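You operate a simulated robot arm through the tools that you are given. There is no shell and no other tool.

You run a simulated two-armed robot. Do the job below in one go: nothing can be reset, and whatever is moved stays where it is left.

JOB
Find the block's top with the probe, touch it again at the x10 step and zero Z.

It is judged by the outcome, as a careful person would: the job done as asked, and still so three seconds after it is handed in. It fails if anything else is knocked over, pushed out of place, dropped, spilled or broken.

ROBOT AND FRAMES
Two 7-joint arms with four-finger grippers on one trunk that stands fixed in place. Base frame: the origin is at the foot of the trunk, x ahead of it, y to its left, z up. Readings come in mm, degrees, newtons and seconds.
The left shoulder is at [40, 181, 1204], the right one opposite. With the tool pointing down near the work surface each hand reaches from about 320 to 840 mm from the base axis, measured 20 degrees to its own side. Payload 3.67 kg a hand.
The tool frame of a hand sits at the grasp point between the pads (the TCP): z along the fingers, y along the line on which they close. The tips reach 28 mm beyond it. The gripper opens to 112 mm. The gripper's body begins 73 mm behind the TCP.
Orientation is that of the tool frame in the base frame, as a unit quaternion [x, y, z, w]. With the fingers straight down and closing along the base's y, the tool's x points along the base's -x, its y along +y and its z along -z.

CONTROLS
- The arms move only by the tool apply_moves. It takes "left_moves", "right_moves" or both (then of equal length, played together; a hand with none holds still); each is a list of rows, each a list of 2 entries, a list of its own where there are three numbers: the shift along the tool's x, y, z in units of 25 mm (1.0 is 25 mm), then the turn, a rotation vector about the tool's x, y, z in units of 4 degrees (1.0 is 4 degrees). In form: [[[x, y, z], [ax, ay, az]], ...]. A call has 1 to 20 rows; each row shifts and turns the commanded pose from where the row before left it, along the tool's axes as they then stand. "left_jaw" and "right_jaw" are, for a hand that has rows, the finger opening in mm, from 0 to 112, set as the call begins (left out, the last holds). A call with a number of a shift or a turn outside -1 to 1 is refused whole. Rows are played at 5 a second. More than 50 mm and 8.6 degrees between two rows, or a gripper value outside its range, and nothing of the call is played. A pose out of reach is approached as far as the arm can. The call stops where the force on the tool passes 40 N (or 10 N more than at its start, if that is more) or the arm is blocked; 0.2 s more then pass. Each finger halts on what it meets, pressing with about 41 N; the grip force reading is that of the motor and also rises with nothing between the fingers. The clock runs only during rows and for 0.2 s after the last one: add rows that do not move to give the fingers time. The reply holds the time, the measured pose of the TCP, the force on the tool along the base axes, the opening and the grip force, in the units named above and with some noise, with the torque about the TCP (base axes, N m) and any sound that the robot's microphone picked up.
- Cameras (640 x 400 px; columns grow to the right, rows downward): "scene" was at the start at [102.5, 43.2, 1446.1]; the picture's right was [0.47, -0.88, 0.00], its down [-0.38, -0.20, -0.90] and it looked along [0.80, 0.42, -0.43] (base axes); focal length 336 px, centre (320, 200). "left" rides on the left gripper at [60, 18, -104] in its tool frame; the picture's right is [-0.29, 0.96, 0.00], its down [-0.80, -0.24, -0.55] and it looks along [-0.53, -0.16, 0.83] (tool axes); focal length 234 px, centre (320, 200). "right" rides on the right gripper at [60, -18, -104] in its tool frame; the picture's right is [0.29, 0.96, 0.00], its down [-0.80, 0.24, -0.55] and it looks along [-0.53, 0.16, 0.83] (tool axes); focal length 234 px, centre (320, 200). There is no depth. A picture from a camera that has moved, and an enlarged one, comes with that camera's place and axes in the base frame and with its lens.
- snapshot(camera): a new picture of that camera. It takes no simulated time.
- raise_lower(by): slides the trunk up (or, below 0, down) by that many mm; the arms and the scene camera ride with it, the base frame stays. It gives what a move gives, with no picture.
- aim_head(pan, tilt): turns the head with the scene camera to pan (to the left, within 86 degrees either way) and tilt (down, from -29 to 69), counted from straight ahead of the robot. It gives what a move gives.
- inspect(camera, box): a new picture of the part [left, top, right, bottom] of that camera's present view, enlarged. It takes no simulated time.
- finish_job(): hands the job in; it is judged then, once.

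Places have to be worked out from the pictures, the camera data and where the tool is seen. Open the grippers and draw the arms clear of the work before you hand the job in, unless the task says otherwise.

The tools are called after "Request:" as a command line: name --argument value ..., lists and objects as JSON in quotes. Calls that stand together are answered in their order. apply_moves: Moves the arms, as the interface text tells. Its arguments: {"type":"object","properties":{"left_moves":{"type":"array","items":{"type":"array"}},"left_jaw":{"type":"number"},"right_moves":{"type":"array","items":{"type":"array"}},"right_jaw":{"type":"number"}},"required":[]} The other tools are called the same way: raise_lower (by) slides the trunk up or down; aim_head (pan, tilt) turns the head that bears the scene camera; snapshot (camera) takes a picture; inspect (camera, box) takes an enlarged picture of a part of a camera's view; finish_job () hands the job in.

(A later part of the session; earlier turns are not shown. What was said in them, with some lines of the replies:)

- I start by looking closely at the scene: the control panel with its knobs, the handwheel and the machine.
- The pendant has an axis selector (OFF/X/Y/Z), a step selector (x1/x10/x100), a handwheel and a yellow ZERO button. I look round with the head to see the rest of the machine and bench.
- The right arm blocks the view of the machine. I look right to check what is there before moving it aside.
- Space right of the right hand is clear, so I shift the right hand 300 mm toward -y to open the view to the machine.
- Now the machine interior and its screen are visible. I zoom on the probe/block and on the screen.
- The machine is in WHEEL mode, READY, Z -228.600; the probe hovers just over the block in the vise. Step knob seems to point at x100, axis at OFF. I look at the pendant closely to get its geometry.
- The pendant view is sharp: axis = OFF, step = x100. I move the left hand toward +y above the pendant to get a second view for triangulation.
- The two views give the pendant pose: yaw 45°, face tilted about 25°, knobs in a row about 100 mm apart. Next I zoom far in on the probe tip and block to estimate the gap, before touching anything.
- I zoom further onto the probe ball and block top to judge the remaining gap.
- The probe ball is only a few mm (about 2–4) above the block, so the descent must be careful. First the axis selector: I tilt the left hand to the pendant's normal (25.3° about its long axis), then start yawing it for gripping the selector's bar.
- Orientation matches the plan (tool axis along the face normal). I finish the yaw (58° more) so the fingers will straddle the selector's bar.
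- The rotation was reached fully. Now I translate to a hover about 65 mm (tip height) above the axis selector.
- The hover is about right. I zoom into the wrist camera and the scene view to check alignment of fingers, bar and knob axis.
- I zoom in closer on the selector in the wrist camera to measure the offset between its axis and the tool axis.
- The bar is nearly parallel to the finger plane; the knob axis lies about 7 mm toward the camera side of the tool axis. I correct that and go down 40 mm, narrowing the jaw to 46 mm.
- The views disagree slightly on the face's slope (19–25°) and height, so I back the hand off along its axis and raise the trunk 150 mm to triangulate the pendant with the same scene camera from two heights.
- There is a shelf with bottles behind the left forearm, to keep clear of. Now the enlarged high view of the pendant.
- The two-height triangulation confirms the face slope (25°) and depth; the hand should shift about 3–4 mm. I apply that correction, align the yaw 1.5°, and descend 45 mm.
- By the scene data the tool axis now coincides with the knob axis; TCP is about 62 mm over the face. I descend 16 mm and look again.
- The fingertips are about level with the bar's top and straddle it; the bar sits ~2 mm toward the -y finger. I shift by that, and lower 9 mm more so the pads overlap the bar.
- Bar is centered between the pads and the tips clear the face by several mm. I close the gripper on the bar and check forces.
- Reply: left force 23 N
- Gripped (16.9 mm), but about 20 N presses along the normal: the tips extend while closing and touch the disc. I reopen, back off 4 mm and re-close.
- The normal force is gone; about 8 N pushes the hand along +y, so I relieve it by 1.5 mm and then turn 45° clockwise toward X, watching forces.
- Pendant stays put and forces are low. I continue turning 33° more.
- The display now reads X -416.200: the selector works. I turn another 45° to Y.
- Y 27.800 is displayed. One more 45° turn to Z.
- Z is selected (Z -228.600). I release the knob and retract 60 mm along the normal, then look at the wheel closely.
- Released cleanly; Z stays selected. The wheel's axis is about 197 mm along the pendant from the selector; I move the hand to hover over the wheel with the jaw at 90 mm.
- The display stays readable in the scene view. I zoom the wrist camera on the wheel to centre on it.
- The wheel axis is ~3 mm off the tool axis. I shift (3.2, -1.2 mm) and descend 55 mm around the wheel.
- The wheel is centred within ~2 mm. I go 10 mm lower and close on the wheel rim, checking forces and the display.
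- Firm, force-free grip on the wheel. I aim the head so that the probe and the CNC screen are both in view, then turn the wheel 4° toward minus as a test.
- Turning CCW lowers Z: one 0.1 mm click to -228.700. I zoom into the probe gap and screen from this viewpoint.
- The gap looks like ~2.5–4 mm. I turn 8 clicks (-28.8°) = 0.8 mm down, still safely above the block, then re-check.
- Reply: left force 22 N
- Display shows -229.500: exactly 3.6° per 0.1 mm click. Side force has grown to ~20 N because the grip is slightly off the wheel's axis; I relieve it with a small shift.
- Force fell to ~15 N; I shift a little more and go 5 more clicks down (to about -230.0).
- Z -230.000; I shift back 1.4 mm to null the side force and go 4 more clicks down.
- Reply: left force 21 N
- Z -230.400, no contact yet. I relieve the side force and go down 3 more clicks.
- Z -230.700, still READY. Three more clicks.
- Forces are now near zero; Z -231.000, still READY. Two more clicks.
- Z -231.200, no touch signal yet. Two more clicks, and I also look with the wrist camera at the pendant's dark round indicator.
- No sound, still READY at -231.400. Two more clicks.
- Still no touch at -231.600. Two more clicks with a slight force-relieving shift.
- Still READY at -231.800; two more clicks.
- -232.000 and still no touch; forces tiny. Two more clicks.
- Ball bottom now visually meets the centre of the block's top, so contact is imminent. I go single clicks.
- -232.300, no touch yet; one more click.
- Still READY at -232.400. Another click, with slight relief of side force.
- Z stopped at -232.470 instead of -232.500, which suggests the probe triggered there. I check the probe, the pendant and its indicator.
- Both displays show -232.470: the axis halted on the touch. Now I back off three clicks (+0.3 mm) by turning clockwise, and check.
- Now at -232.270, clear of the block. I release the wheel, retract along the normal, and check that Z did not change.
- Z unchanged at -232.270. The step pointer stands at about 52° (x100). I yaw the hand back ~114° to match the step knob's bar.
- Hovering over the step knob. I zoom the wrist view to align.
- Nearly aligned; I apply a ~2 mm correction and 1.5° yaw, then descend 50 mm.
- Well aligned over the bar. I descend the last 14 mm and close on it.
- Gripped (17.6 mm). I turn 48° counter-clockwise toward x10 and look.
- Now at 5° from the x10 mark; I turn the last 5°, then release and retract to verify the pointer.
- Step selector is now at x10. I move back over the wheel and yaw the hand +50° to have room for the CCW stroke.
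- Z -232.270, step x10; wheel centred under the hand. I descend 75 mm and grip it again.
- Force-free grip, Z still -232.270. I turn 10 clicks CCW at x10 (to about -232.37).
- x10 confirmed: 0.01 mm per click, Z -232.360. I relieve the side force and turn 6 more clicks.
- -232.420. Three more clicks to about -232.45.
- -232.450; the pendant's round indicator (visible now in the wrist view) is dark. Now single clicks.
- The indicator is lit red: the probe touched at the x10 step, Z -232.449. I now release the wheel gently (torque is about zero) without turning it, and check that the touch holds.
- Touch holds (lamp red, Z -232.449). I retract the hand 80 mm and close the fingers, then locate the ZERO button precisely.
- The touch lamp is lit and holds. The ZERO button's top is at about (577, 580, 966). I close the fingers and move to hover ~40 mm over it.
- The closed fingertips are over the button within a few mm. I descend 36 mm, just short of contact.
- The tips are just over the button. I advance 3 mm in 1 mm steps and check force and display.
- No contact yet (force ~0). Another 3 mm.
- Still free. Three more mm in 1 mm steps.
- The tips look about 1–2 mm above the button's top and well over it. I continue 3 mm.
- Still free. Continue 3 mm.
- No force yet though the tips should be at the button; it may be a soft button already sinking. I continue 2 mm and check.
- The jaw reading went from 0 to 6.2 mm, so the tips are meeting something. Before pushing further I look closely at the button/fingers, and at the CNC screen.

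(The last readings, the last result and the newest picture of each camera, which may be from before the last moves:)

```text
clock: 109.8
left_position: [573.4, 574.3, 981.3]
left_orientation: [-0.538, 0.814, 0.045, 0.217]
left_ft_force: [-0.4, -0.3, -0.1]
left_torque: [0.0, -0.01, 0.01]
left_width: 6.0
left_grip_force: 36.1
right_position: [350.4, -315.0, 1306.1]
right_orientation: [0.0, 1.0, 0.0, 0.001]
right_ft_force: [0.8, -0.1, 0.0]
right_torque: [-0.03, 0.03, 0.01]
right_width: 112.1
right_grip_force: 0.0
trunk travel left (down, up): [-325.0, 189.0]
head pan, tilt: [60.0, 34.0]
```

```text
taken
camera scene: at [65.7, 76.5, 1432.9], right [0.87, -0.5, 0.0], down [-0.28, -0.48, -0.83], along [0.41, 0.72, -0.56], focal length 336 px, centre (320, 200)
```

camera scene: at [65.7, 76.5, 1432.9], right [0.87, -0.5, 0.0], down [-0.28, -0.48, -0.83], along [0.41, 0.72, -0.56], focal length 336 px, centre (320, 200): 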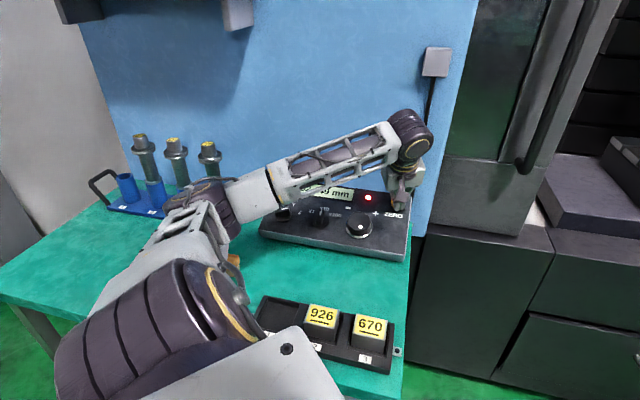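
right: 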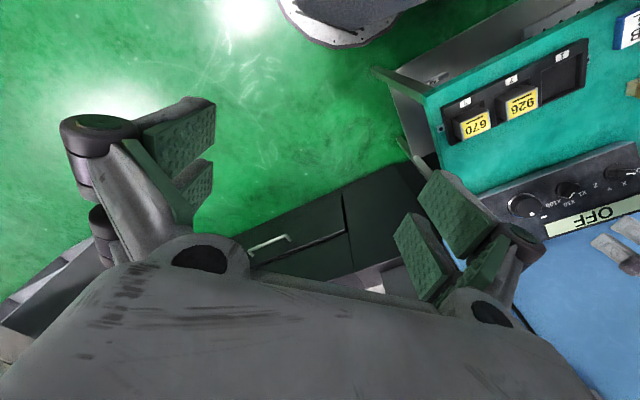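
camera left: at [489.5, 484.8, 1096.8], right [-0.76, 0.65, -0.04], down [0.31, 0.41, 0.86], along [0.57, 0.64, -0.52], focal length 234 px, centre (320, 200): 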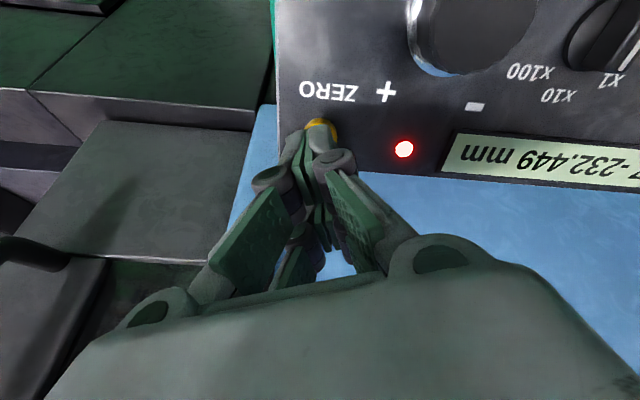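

The jaw reading jitters 0/6 (fingers chattering at zero), so it is not contact. I use the right wrist camera, which should see the button from the side.

Request:
snapshot --camera "right"

Request:
inspect --camera "right" --box '[540, 220, 640, 310]'

```text
taken
camera right: at [291.0, -333.6, 1410.7], right [-0.29, 0.96, 0.0], down [0.8, 0.24, 0.55], along [0.53, 0.16, -0.83], focal length 234 px, centre (320, 200)
```

right: 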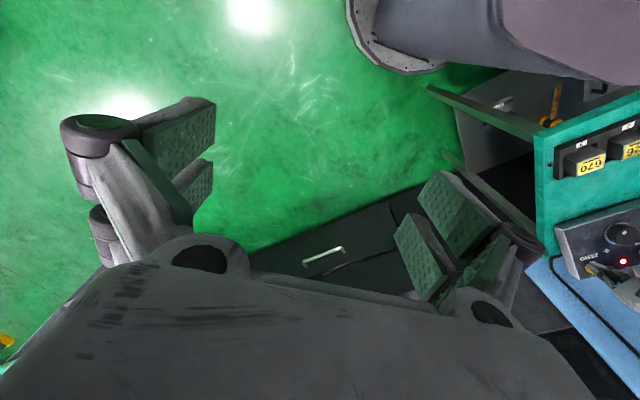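

```text
4.44 times, centred on (590, 265) of right
camera zoom: at [291.0, -333.6, 1410.7], right [-0.29, 0.96, 0.0], down [0.8, 0.24, 0.55], along [0.53, 0.16, -0.83], focal length 1041 px, centre (-880, -89)
```

zoom: 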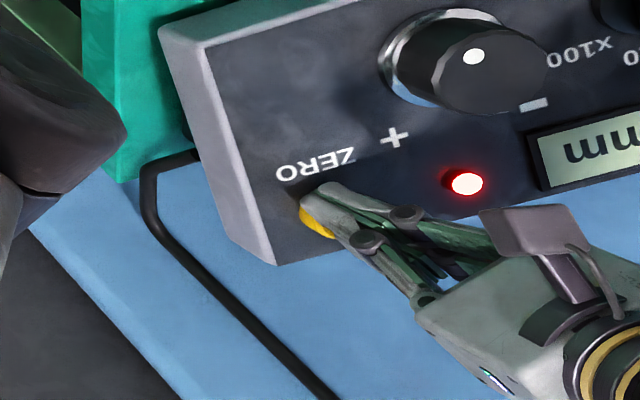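

This side view is useful. I zoom in on the fingertip/button.

Request:
inspect --camera "right" --box '[592, 250, 632, 280]'

```text
13.33 times, centred on (612, 265) of right
camera zoom: at [291.0, -333.6, 1410.7], right [-0.29, 0.96, 0.0], down [0.8, 0.24, 0.55], along [0.53, 0.16, -0.83], focal length 3122 px, centre (-3573, -667)
```

zoom: 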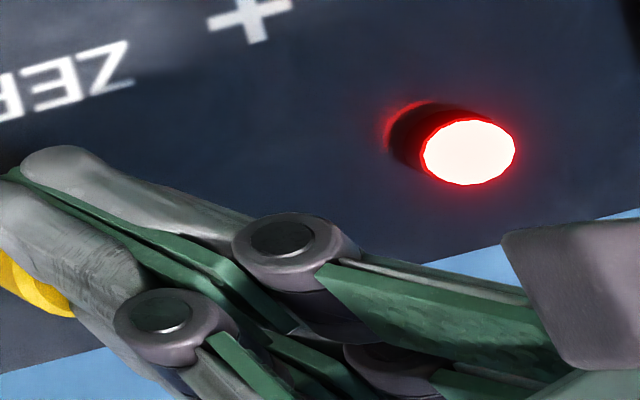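

Request:
inspect --camera "right" --box '[572, 245, 612, 275]'

```text
13.33 times, centred on (592, 260) of right
camera zoom: at [291.0, -333.6, 1410.7], right [-0.29, 0.96, 0.0], down [0.8, 0.24, 0.55], along [0.53, 0.16, -0.83], focal length 3122 px, centre (-3307, -600)
```

zoom: 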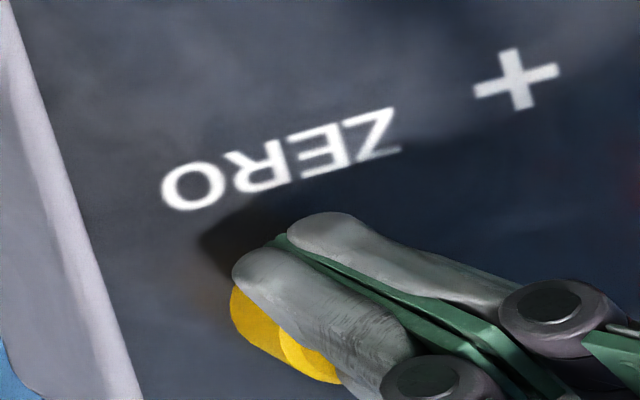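

Combining both views: the tip centre is about 2 mm above the button's top and ~3.6 mm too low along the face. I raise 2 mm, shift up the face, hold the jaw at 4 mm to stop the chatter, and return down.

Request:
apply_moves --left_moves '[[[0, 0, -0.08], [0, 0, 0]], [[-0.13, -0.05, 0], [0, 0, 0]], [[0, 0, 0.08], [0, 0, 0]], [[0, 0, 0.04], [0, 0, 0]], [[0, 0, 0], [0, 0, 0]]]' --left_jaw 4

Request:
inspect --camera "right" --box '[572, 245, 612, 275]'

Request:
inspect --camera "scene" --box '[255, 160, 415, 260]'

```text
clock: 111.0
left_position: [575.5, 576.4, 982.0]
left_orientation: [-0.537, 0.814, 0.044, 0.215]
left_ft_force: [-0.2, -0.9, 1.2]
left_torque: [0.0, 0.02, -0.02]
left_width: 3.9
left_grip_force: 0.1
right_position: [351.0, -315.3, 1307.5]
right_orientation: [0.001, 1.0, 0.002, 0.0]
right_ft_force: [-0.2, -0.1, -0.1]
right_torque: [0.02, 0.05, 0.03]
right_width: 111.8
right_grip_force: 0.1
trunk travel left (down, up): [-325.0, 189.0]
head pan, tilt: [60.0, 34.0]
```

```text
13.33 times, centred on (592, 260) of right
camera zoom: at [290.9, -333.7, 1410.7], right [-0.29, 0.96, 0.0], down [0.8, 0.24, 0.55], along [0.53, 0.16, -0.83], focal length 3122 px, centre (-3307, -600)
```

zoom: 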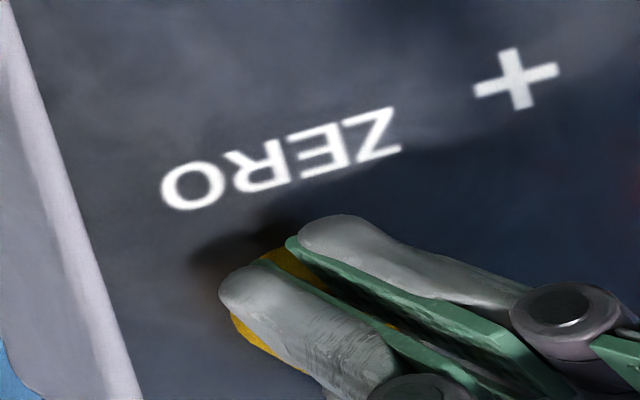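

```text
4.00 times, centred on (335, 210) of scene
camera zoom: at [65.6, 76.4, 1432.9], right [0.87, -0.5, 0.0], down [-0.28, -0.48, -0.83], along [0.41, 0.72, -0.56], focal length 1343 px, centre (260, 160)
```

zoom: 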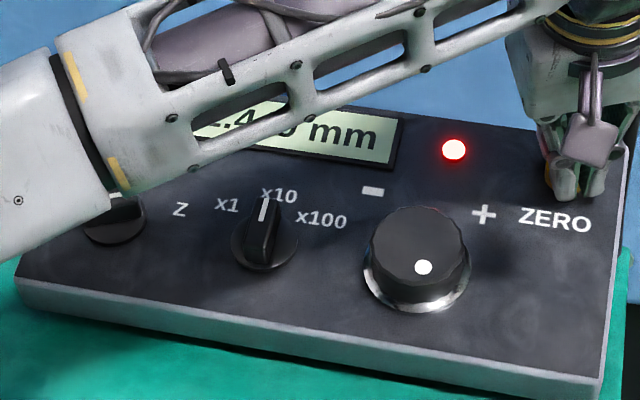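

The button's yellow is now visible directly under and between the fingertips. I press on in 1 mm steps.

Request:
apply_moves --left_moves '[[[0, 0, 0.04], [0, 0, 0]], [[0, 0, 0.04], [0, 0, 0]], [[0, 0, 0], [0, 0, 0]]]'

Request:
inspect --camera "right" --box '[572, 245, 612, 275]'

Request:
inspect --camera "scene" --box '[255, 160, 415, 260]'

```text
clock: 111.8
left_position: [574.6, 577.8, 980.3]
left_orientation: [-0.538, 0.814, 0.045, 0.214]
left_ft_force: [-0.8, -0.4, 1.0]
left_torque: [-0.04, 0.02, -0.01]
left_width: 6.1
left_grip_force: 26.8
right_position: [351.1, -314.7, 1307.0]
right_orientation: [0.0, 1.0, 0.001, 0.0]
right_ft_force: [-0.1, -1.2, -0.4]
right_torque: [0.01, 0.02, 0.0]
right_width: 112.1
right_grip_force: 0.1
trunk travel left (down, up): [-325.0, 189.0]
head pan, tilt: [60.0, 34.0]
heard: click
```

```text
13.33 times, centred on (592, 260) of right
camera zoom: at [290.8, -333.8, 1410.7], right [-0.29, 0.96, 0.0], down [0.8, 0.24, 0.55], along [0.53, 0.16, -0.83], focal length 3122 px, centre (-3307, -600)
```

zoom: 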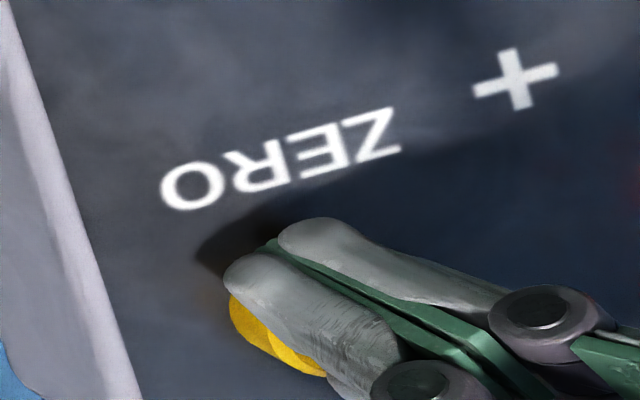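

```text
4.00 times, centred on (335, 210) of scene
camera zoom: at [65.5, 76.3, 1432.9], right [0.87, -0.5, 0.0], down [-0.28, -0.48, -0.83], along [0.41, 0.72, -0.56], focal length 1343 px, centre (260, 160)
```

zoom: 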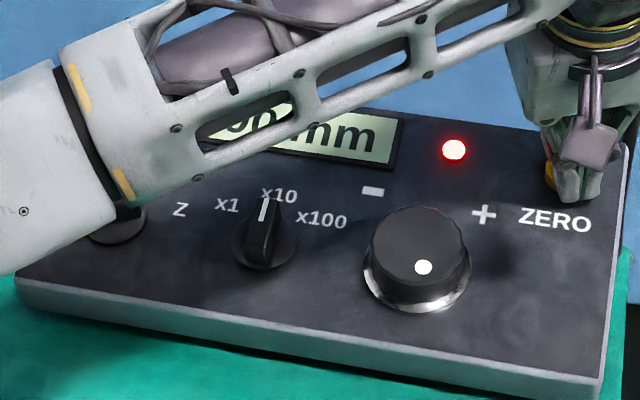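

A click was heard and the display changed. I retract the finger straight off the button along the normal and then check the displays.

Request:
apply_moves --left_moves '[[[0, 0, -0.2], [0, 0, 0]], [[0, 0, -0.8], [0, 0, 0]], [[0, 0, -0.8], [0, 0, 0]], [[0, 0, -0.8], [0, 0, 0]], [[0, 0, -0.8], [0, 0, 0]], [[0, 0, 0], [0, 0, 0]]]'

Request:
inspect --camera "scene" --box '[240, 150, 415, 260]'

Request:
aim_head --pan -6 --tilt 13

Request:
inspect --camera "scene" --box '[410, 50, 530, 140]'

Request:
inspect --camera "scene" --box '[228, 195, 258, 225]'

```text
clock: 113.2
left_position: [548.9, 552.0, 1057.3]
left_orientation: [-0.538, 0.814, 0.045, 0.215]
left_ft_force: [0.4, -0.1, -0.6]
left_torque: [0.01, 0.0, -0.01]
left_width: 4.0
left_grip_force: 0.0
right_position: [350.8, -314.8, 1307.5]
right_orientation: [0.0, 1.0, 0.0, 0.0]
right_ft_force: [0.6, -0.1, -0.1]
right_torque: [-0.02, 0.01, -0.01]
right_width: 111.9
right_grip_force: 0.1
trunk travel left (down, up): [-325.0, 189.0]
head pan, tilt: [60.0, 34.0]
```

```text
3.64 times, centred on (328, 205) of scene
camera zoom: at [65.9, 76.9, 1432.8], right [0.87, -0.5, 0.0], down [-0.28, -0.48, -0.83], along [0.41, 0.72, -0.56], focal length 1221 px, centre (293, 182)
```

zoom: 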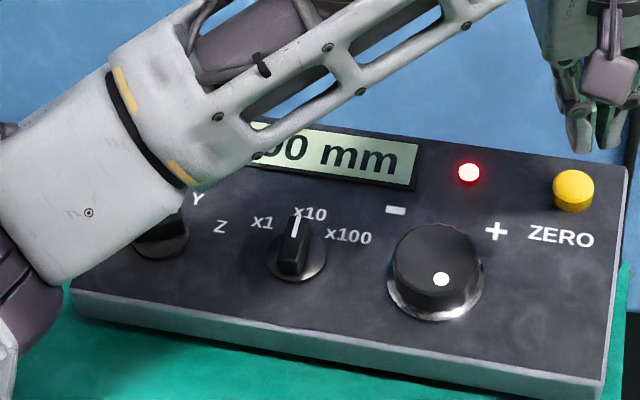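

```text
clock: 114.6
left_position: [549.0, 551.2, 1057.9]
left_orientation: [-0.538, 0.814, 0.045, 0.215]
left_ft_force: [-0.4, 0.1, 0.4]
left_torque: [0.02, -0.01, 0.03]
left_width: 3.8
left_grip_force: 0.0
right_position: [350.7, -315.3, 1306.0]
right_orientation: [-0.001, 1.0, 0.0, 0.0]
right_ft_force: [0.6, 0.1, 0.6]
right_torque: [0.0, 0.01, -0.04]
right_width: 112.2
right_grip_force: 0.2
trunk travel left (down, up): [-325.0, 189.0]
head pan, tilt: [-6.0, 13.0]
```

```text
4.44 times, centred on (470, 95) of scene
camera zoom: at [114.2, -9.9, 1466.5], right [-0.1, -0.99, 0.0], down [-0.22, 0.02, -0.97], along [0.97, -0.1, -0.23], focal length 1492 px, centre (-347, 667)
```

zoom: 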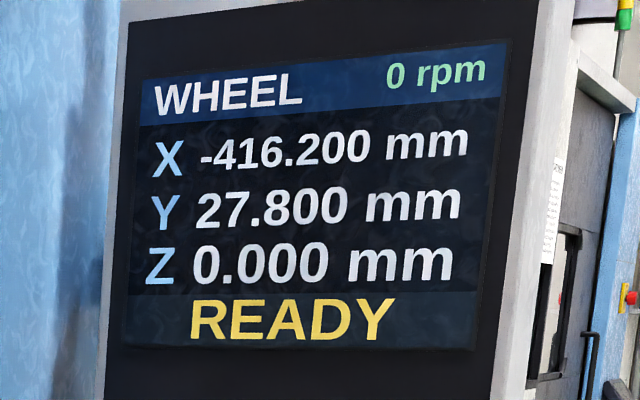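

```text
13.33 times, centred on (243, 210) of scene
camera zoom: at [114.2, -9.9, 1466.5], right [-0.1, -0.99, 0.0], down [-0.22, 0.02, -0.97], along [0.97, -0.1, -0.23], focal length 4477 px, centre (1347, 67)
```

zoom: 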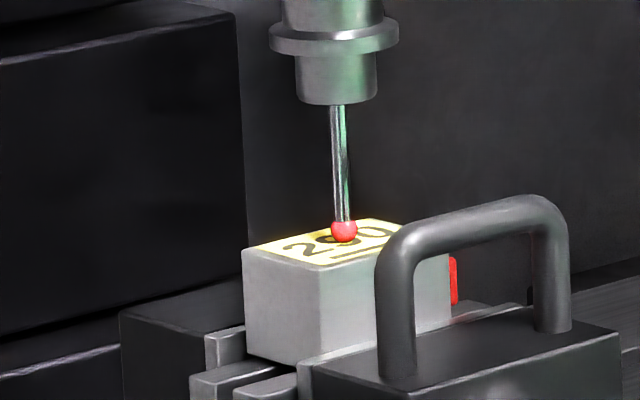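

Z reads 0.000, touch lamp lit, X/Y unchanged. Now I open the gripper and draw the left arm up and back, clear of the pendant.

Request:
apply_moves --left_moves '[[[-0.397, -0.159, -0.904], [0, 0, 0]], [[-0.397, -0.159, -0.904], [0, 0, 0]], [[-0.397, -0.159, -0.904], [0, 0, 0]], [[0.839, 0.337, -0.427], [0, 0, 0]], [[0.839, 0.337, -0.427], [0, 0, 0]], [[0.839, 0.337, -0.427], [0, 0, 0]], [[0.839, 0.337, -0.427], [0, 0, 0]], [[0.839, 0.337, -0.427], [0, 0, 0]], [[0, 0, 0], [0, 0, 0]]]' --left_jaw 100

Request:
aim_head --pan 50 --tilt 32

Request:
snapshot --camera "scene"

Request:
inspect --camera "scene" --box '[200, 160, 380, 270]'

```text
clock: 116.6
left_position: [460.1, 464.3, 1132.4]
left_orientation: [-0.538, 0.814, 0.045, 0.214]
left_ft_force: [0.6, 0.4, 0.9]
left_torque: [0.02, 0.03, 0.05]
left_width: 100.1
left_grip_force: 0.1
right_position: [350.3, -315.8, 1307.9]
right_orientation: [0.0, 1.0, 0.0, 0.001]
right_ft_force: [-0.5, -0.4, -0.5]
right_torque: [0.0, 0.01, 0.0]
right_width: 112.1
right_grip_force: 0.1
trunk travel left (down, up): [-325.0, 189.0]
head pan, tilt: [-6.0, 13.0]
```

```text
clock: 117.8
left_position: [459.1, 463.9, 1132.2]
left_orientation: [-0.538, 0.814, 0.045, 0.215]
left_ft_force: [0.0, -0.5, 0.2]
left_torque: [-0.03, 0.01, 0.01]
left_width: 99.9
left_grip_force: 0.0
right_position: [349.8, -315.1, 1305.9]
right_orientation: [0.0, 1.0, -0.001, 0.0]
right_ft_force: [0.9, -0.4, 0.9]
right_torque: [-0.03, 0.01, 0.01]
right_width: 112.4
right_grip_force: 0.1
trunk travel left (down, up): [-325.0, 189.0]
head pan, tilt: [50.0, 32.0]
```

```text
taken
camera scene: at [79.0, 68.4, 1436.0], right [0.77, -0.64, 0.0], down [-0.34, -0.41, -0.85], along [0.55, 0.65, -0.53], focal length 336 px, centre (320, 200)
```

scene: 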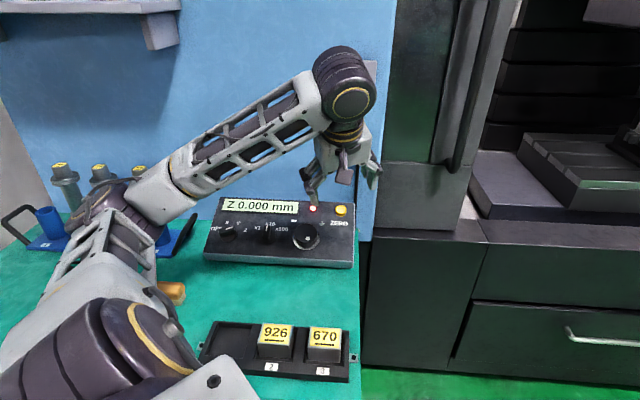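

```text
3.56 times, centred on (290, 215) of scene
camera zoom: at [79.0, 68.4, 1436.0], right [0.77, -0.64, 0.0], down [-0.34, -0.41, -0.85], along [0.55, 0.65, -0.53], focal length 1194 px, centre (427, 147)
```

zoom: 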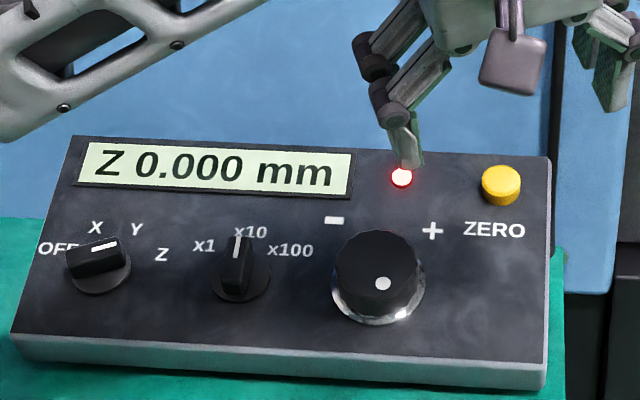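

Z 0.000 mm on the pendant, touch lamp lit. I check the elbow's clearance from the tool rack before moving the arm further.

Request:
aim_head --pan 75 --tilt 35

Request:
snapshot --camera "scene"

Request:
snapshot --camera "left"

Request:
snapshot --camera "right"

```text
clock: 118.7
left_position: [459.8, 463.7, 1132.7]
left_orientation: [-0.538, 0.814, 0.044, 0.216]
left_ft_force: [0.0, 0.1, 0.7]
left_torque: [-0.01, -0.01, -0.02]
left_width: 99.9
left_grip_force: 0.1
right_position: [351.3, -315.1, 1307.4]
right_orientation: [0.0, 1.0, 0.001, 0.0]
right_ft_force: [0.3, -0.4, -0.2]
right_torque: [-0.01, 0.0, 0.01]
right_width: 112.2
right_grip_force: 0.0
trunk travel left (down, up): [-325.0, 189.0]
head pan, tilt: [75.0, 35.0]
```

```text
taken
camera scene: at [44.3, 84.9, 1431.3], right [0.97, -0.26, 0.0], down [-0.15, -0.55, -0.82], along [0.21, 0.79, -0.57], focal length 336 px, centre (320, 200)
```

scene: 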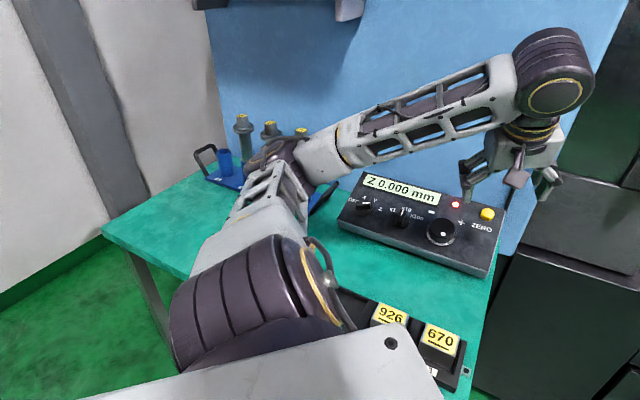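

```text
taken
camera left: at [392.5, 388.6, 1199.0], right [-0.76, 0.65, -0.04], down [0.31, 0.41, 0.86], along [0.57, 0.64, -0.52], focal length 234 px, centre (320, 200)
```

left: 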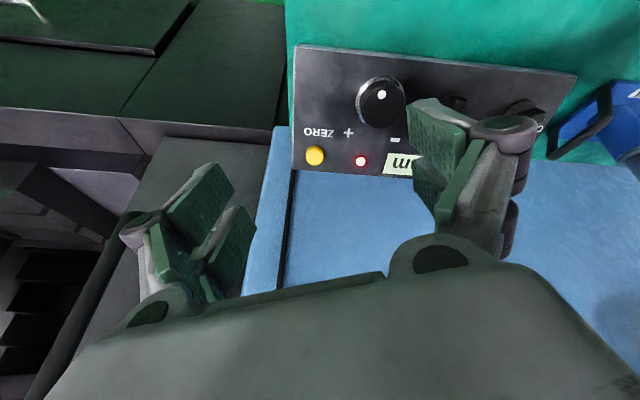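

```text
taken
camera right: at [291.0, -333.5, 1410.7], right [-0.29, 0.96, 0.0], down [0.8, 0.24, 0.55], along [0.53, 0.16, -0.83], focal length 234 px, centre (320, 200)
```

right: 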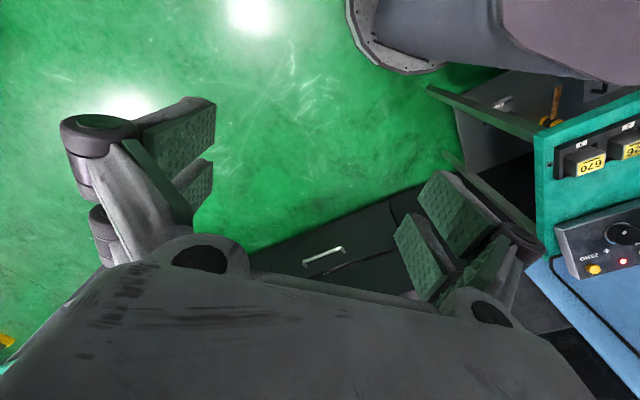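

Both hands are open; the left one is more than 200 mm clear of the pendant and the rack tools, the blocks and the pendant are undisturbed. Z reads 0.000 with the probe in touch at the x10 step, so I hand the job in.

Request:
finish_job

```text
The job is handed in.
```

The block's top is found, touched again at the x10 step, and Z is zeroed there. The pendant reads Z 0.000 mm, and the machine's screen read the same after the button press. X and Y are unchanged.

- **First touch (x100):** the axis stopped on the block at Z -232.470. I then backed off to -232.270.
- **Second touch (x10):** the pendant's red touch lamp lit at Z -232.449. I pressed ZERO there.

The probe is still resting on the block with the lamp lit. The pendant is left on axis Z and step x10. Both grippers are open and clear of the pendant. From the pictures, the tool rack, the blocks in the tray and the pendant look undisturbed.
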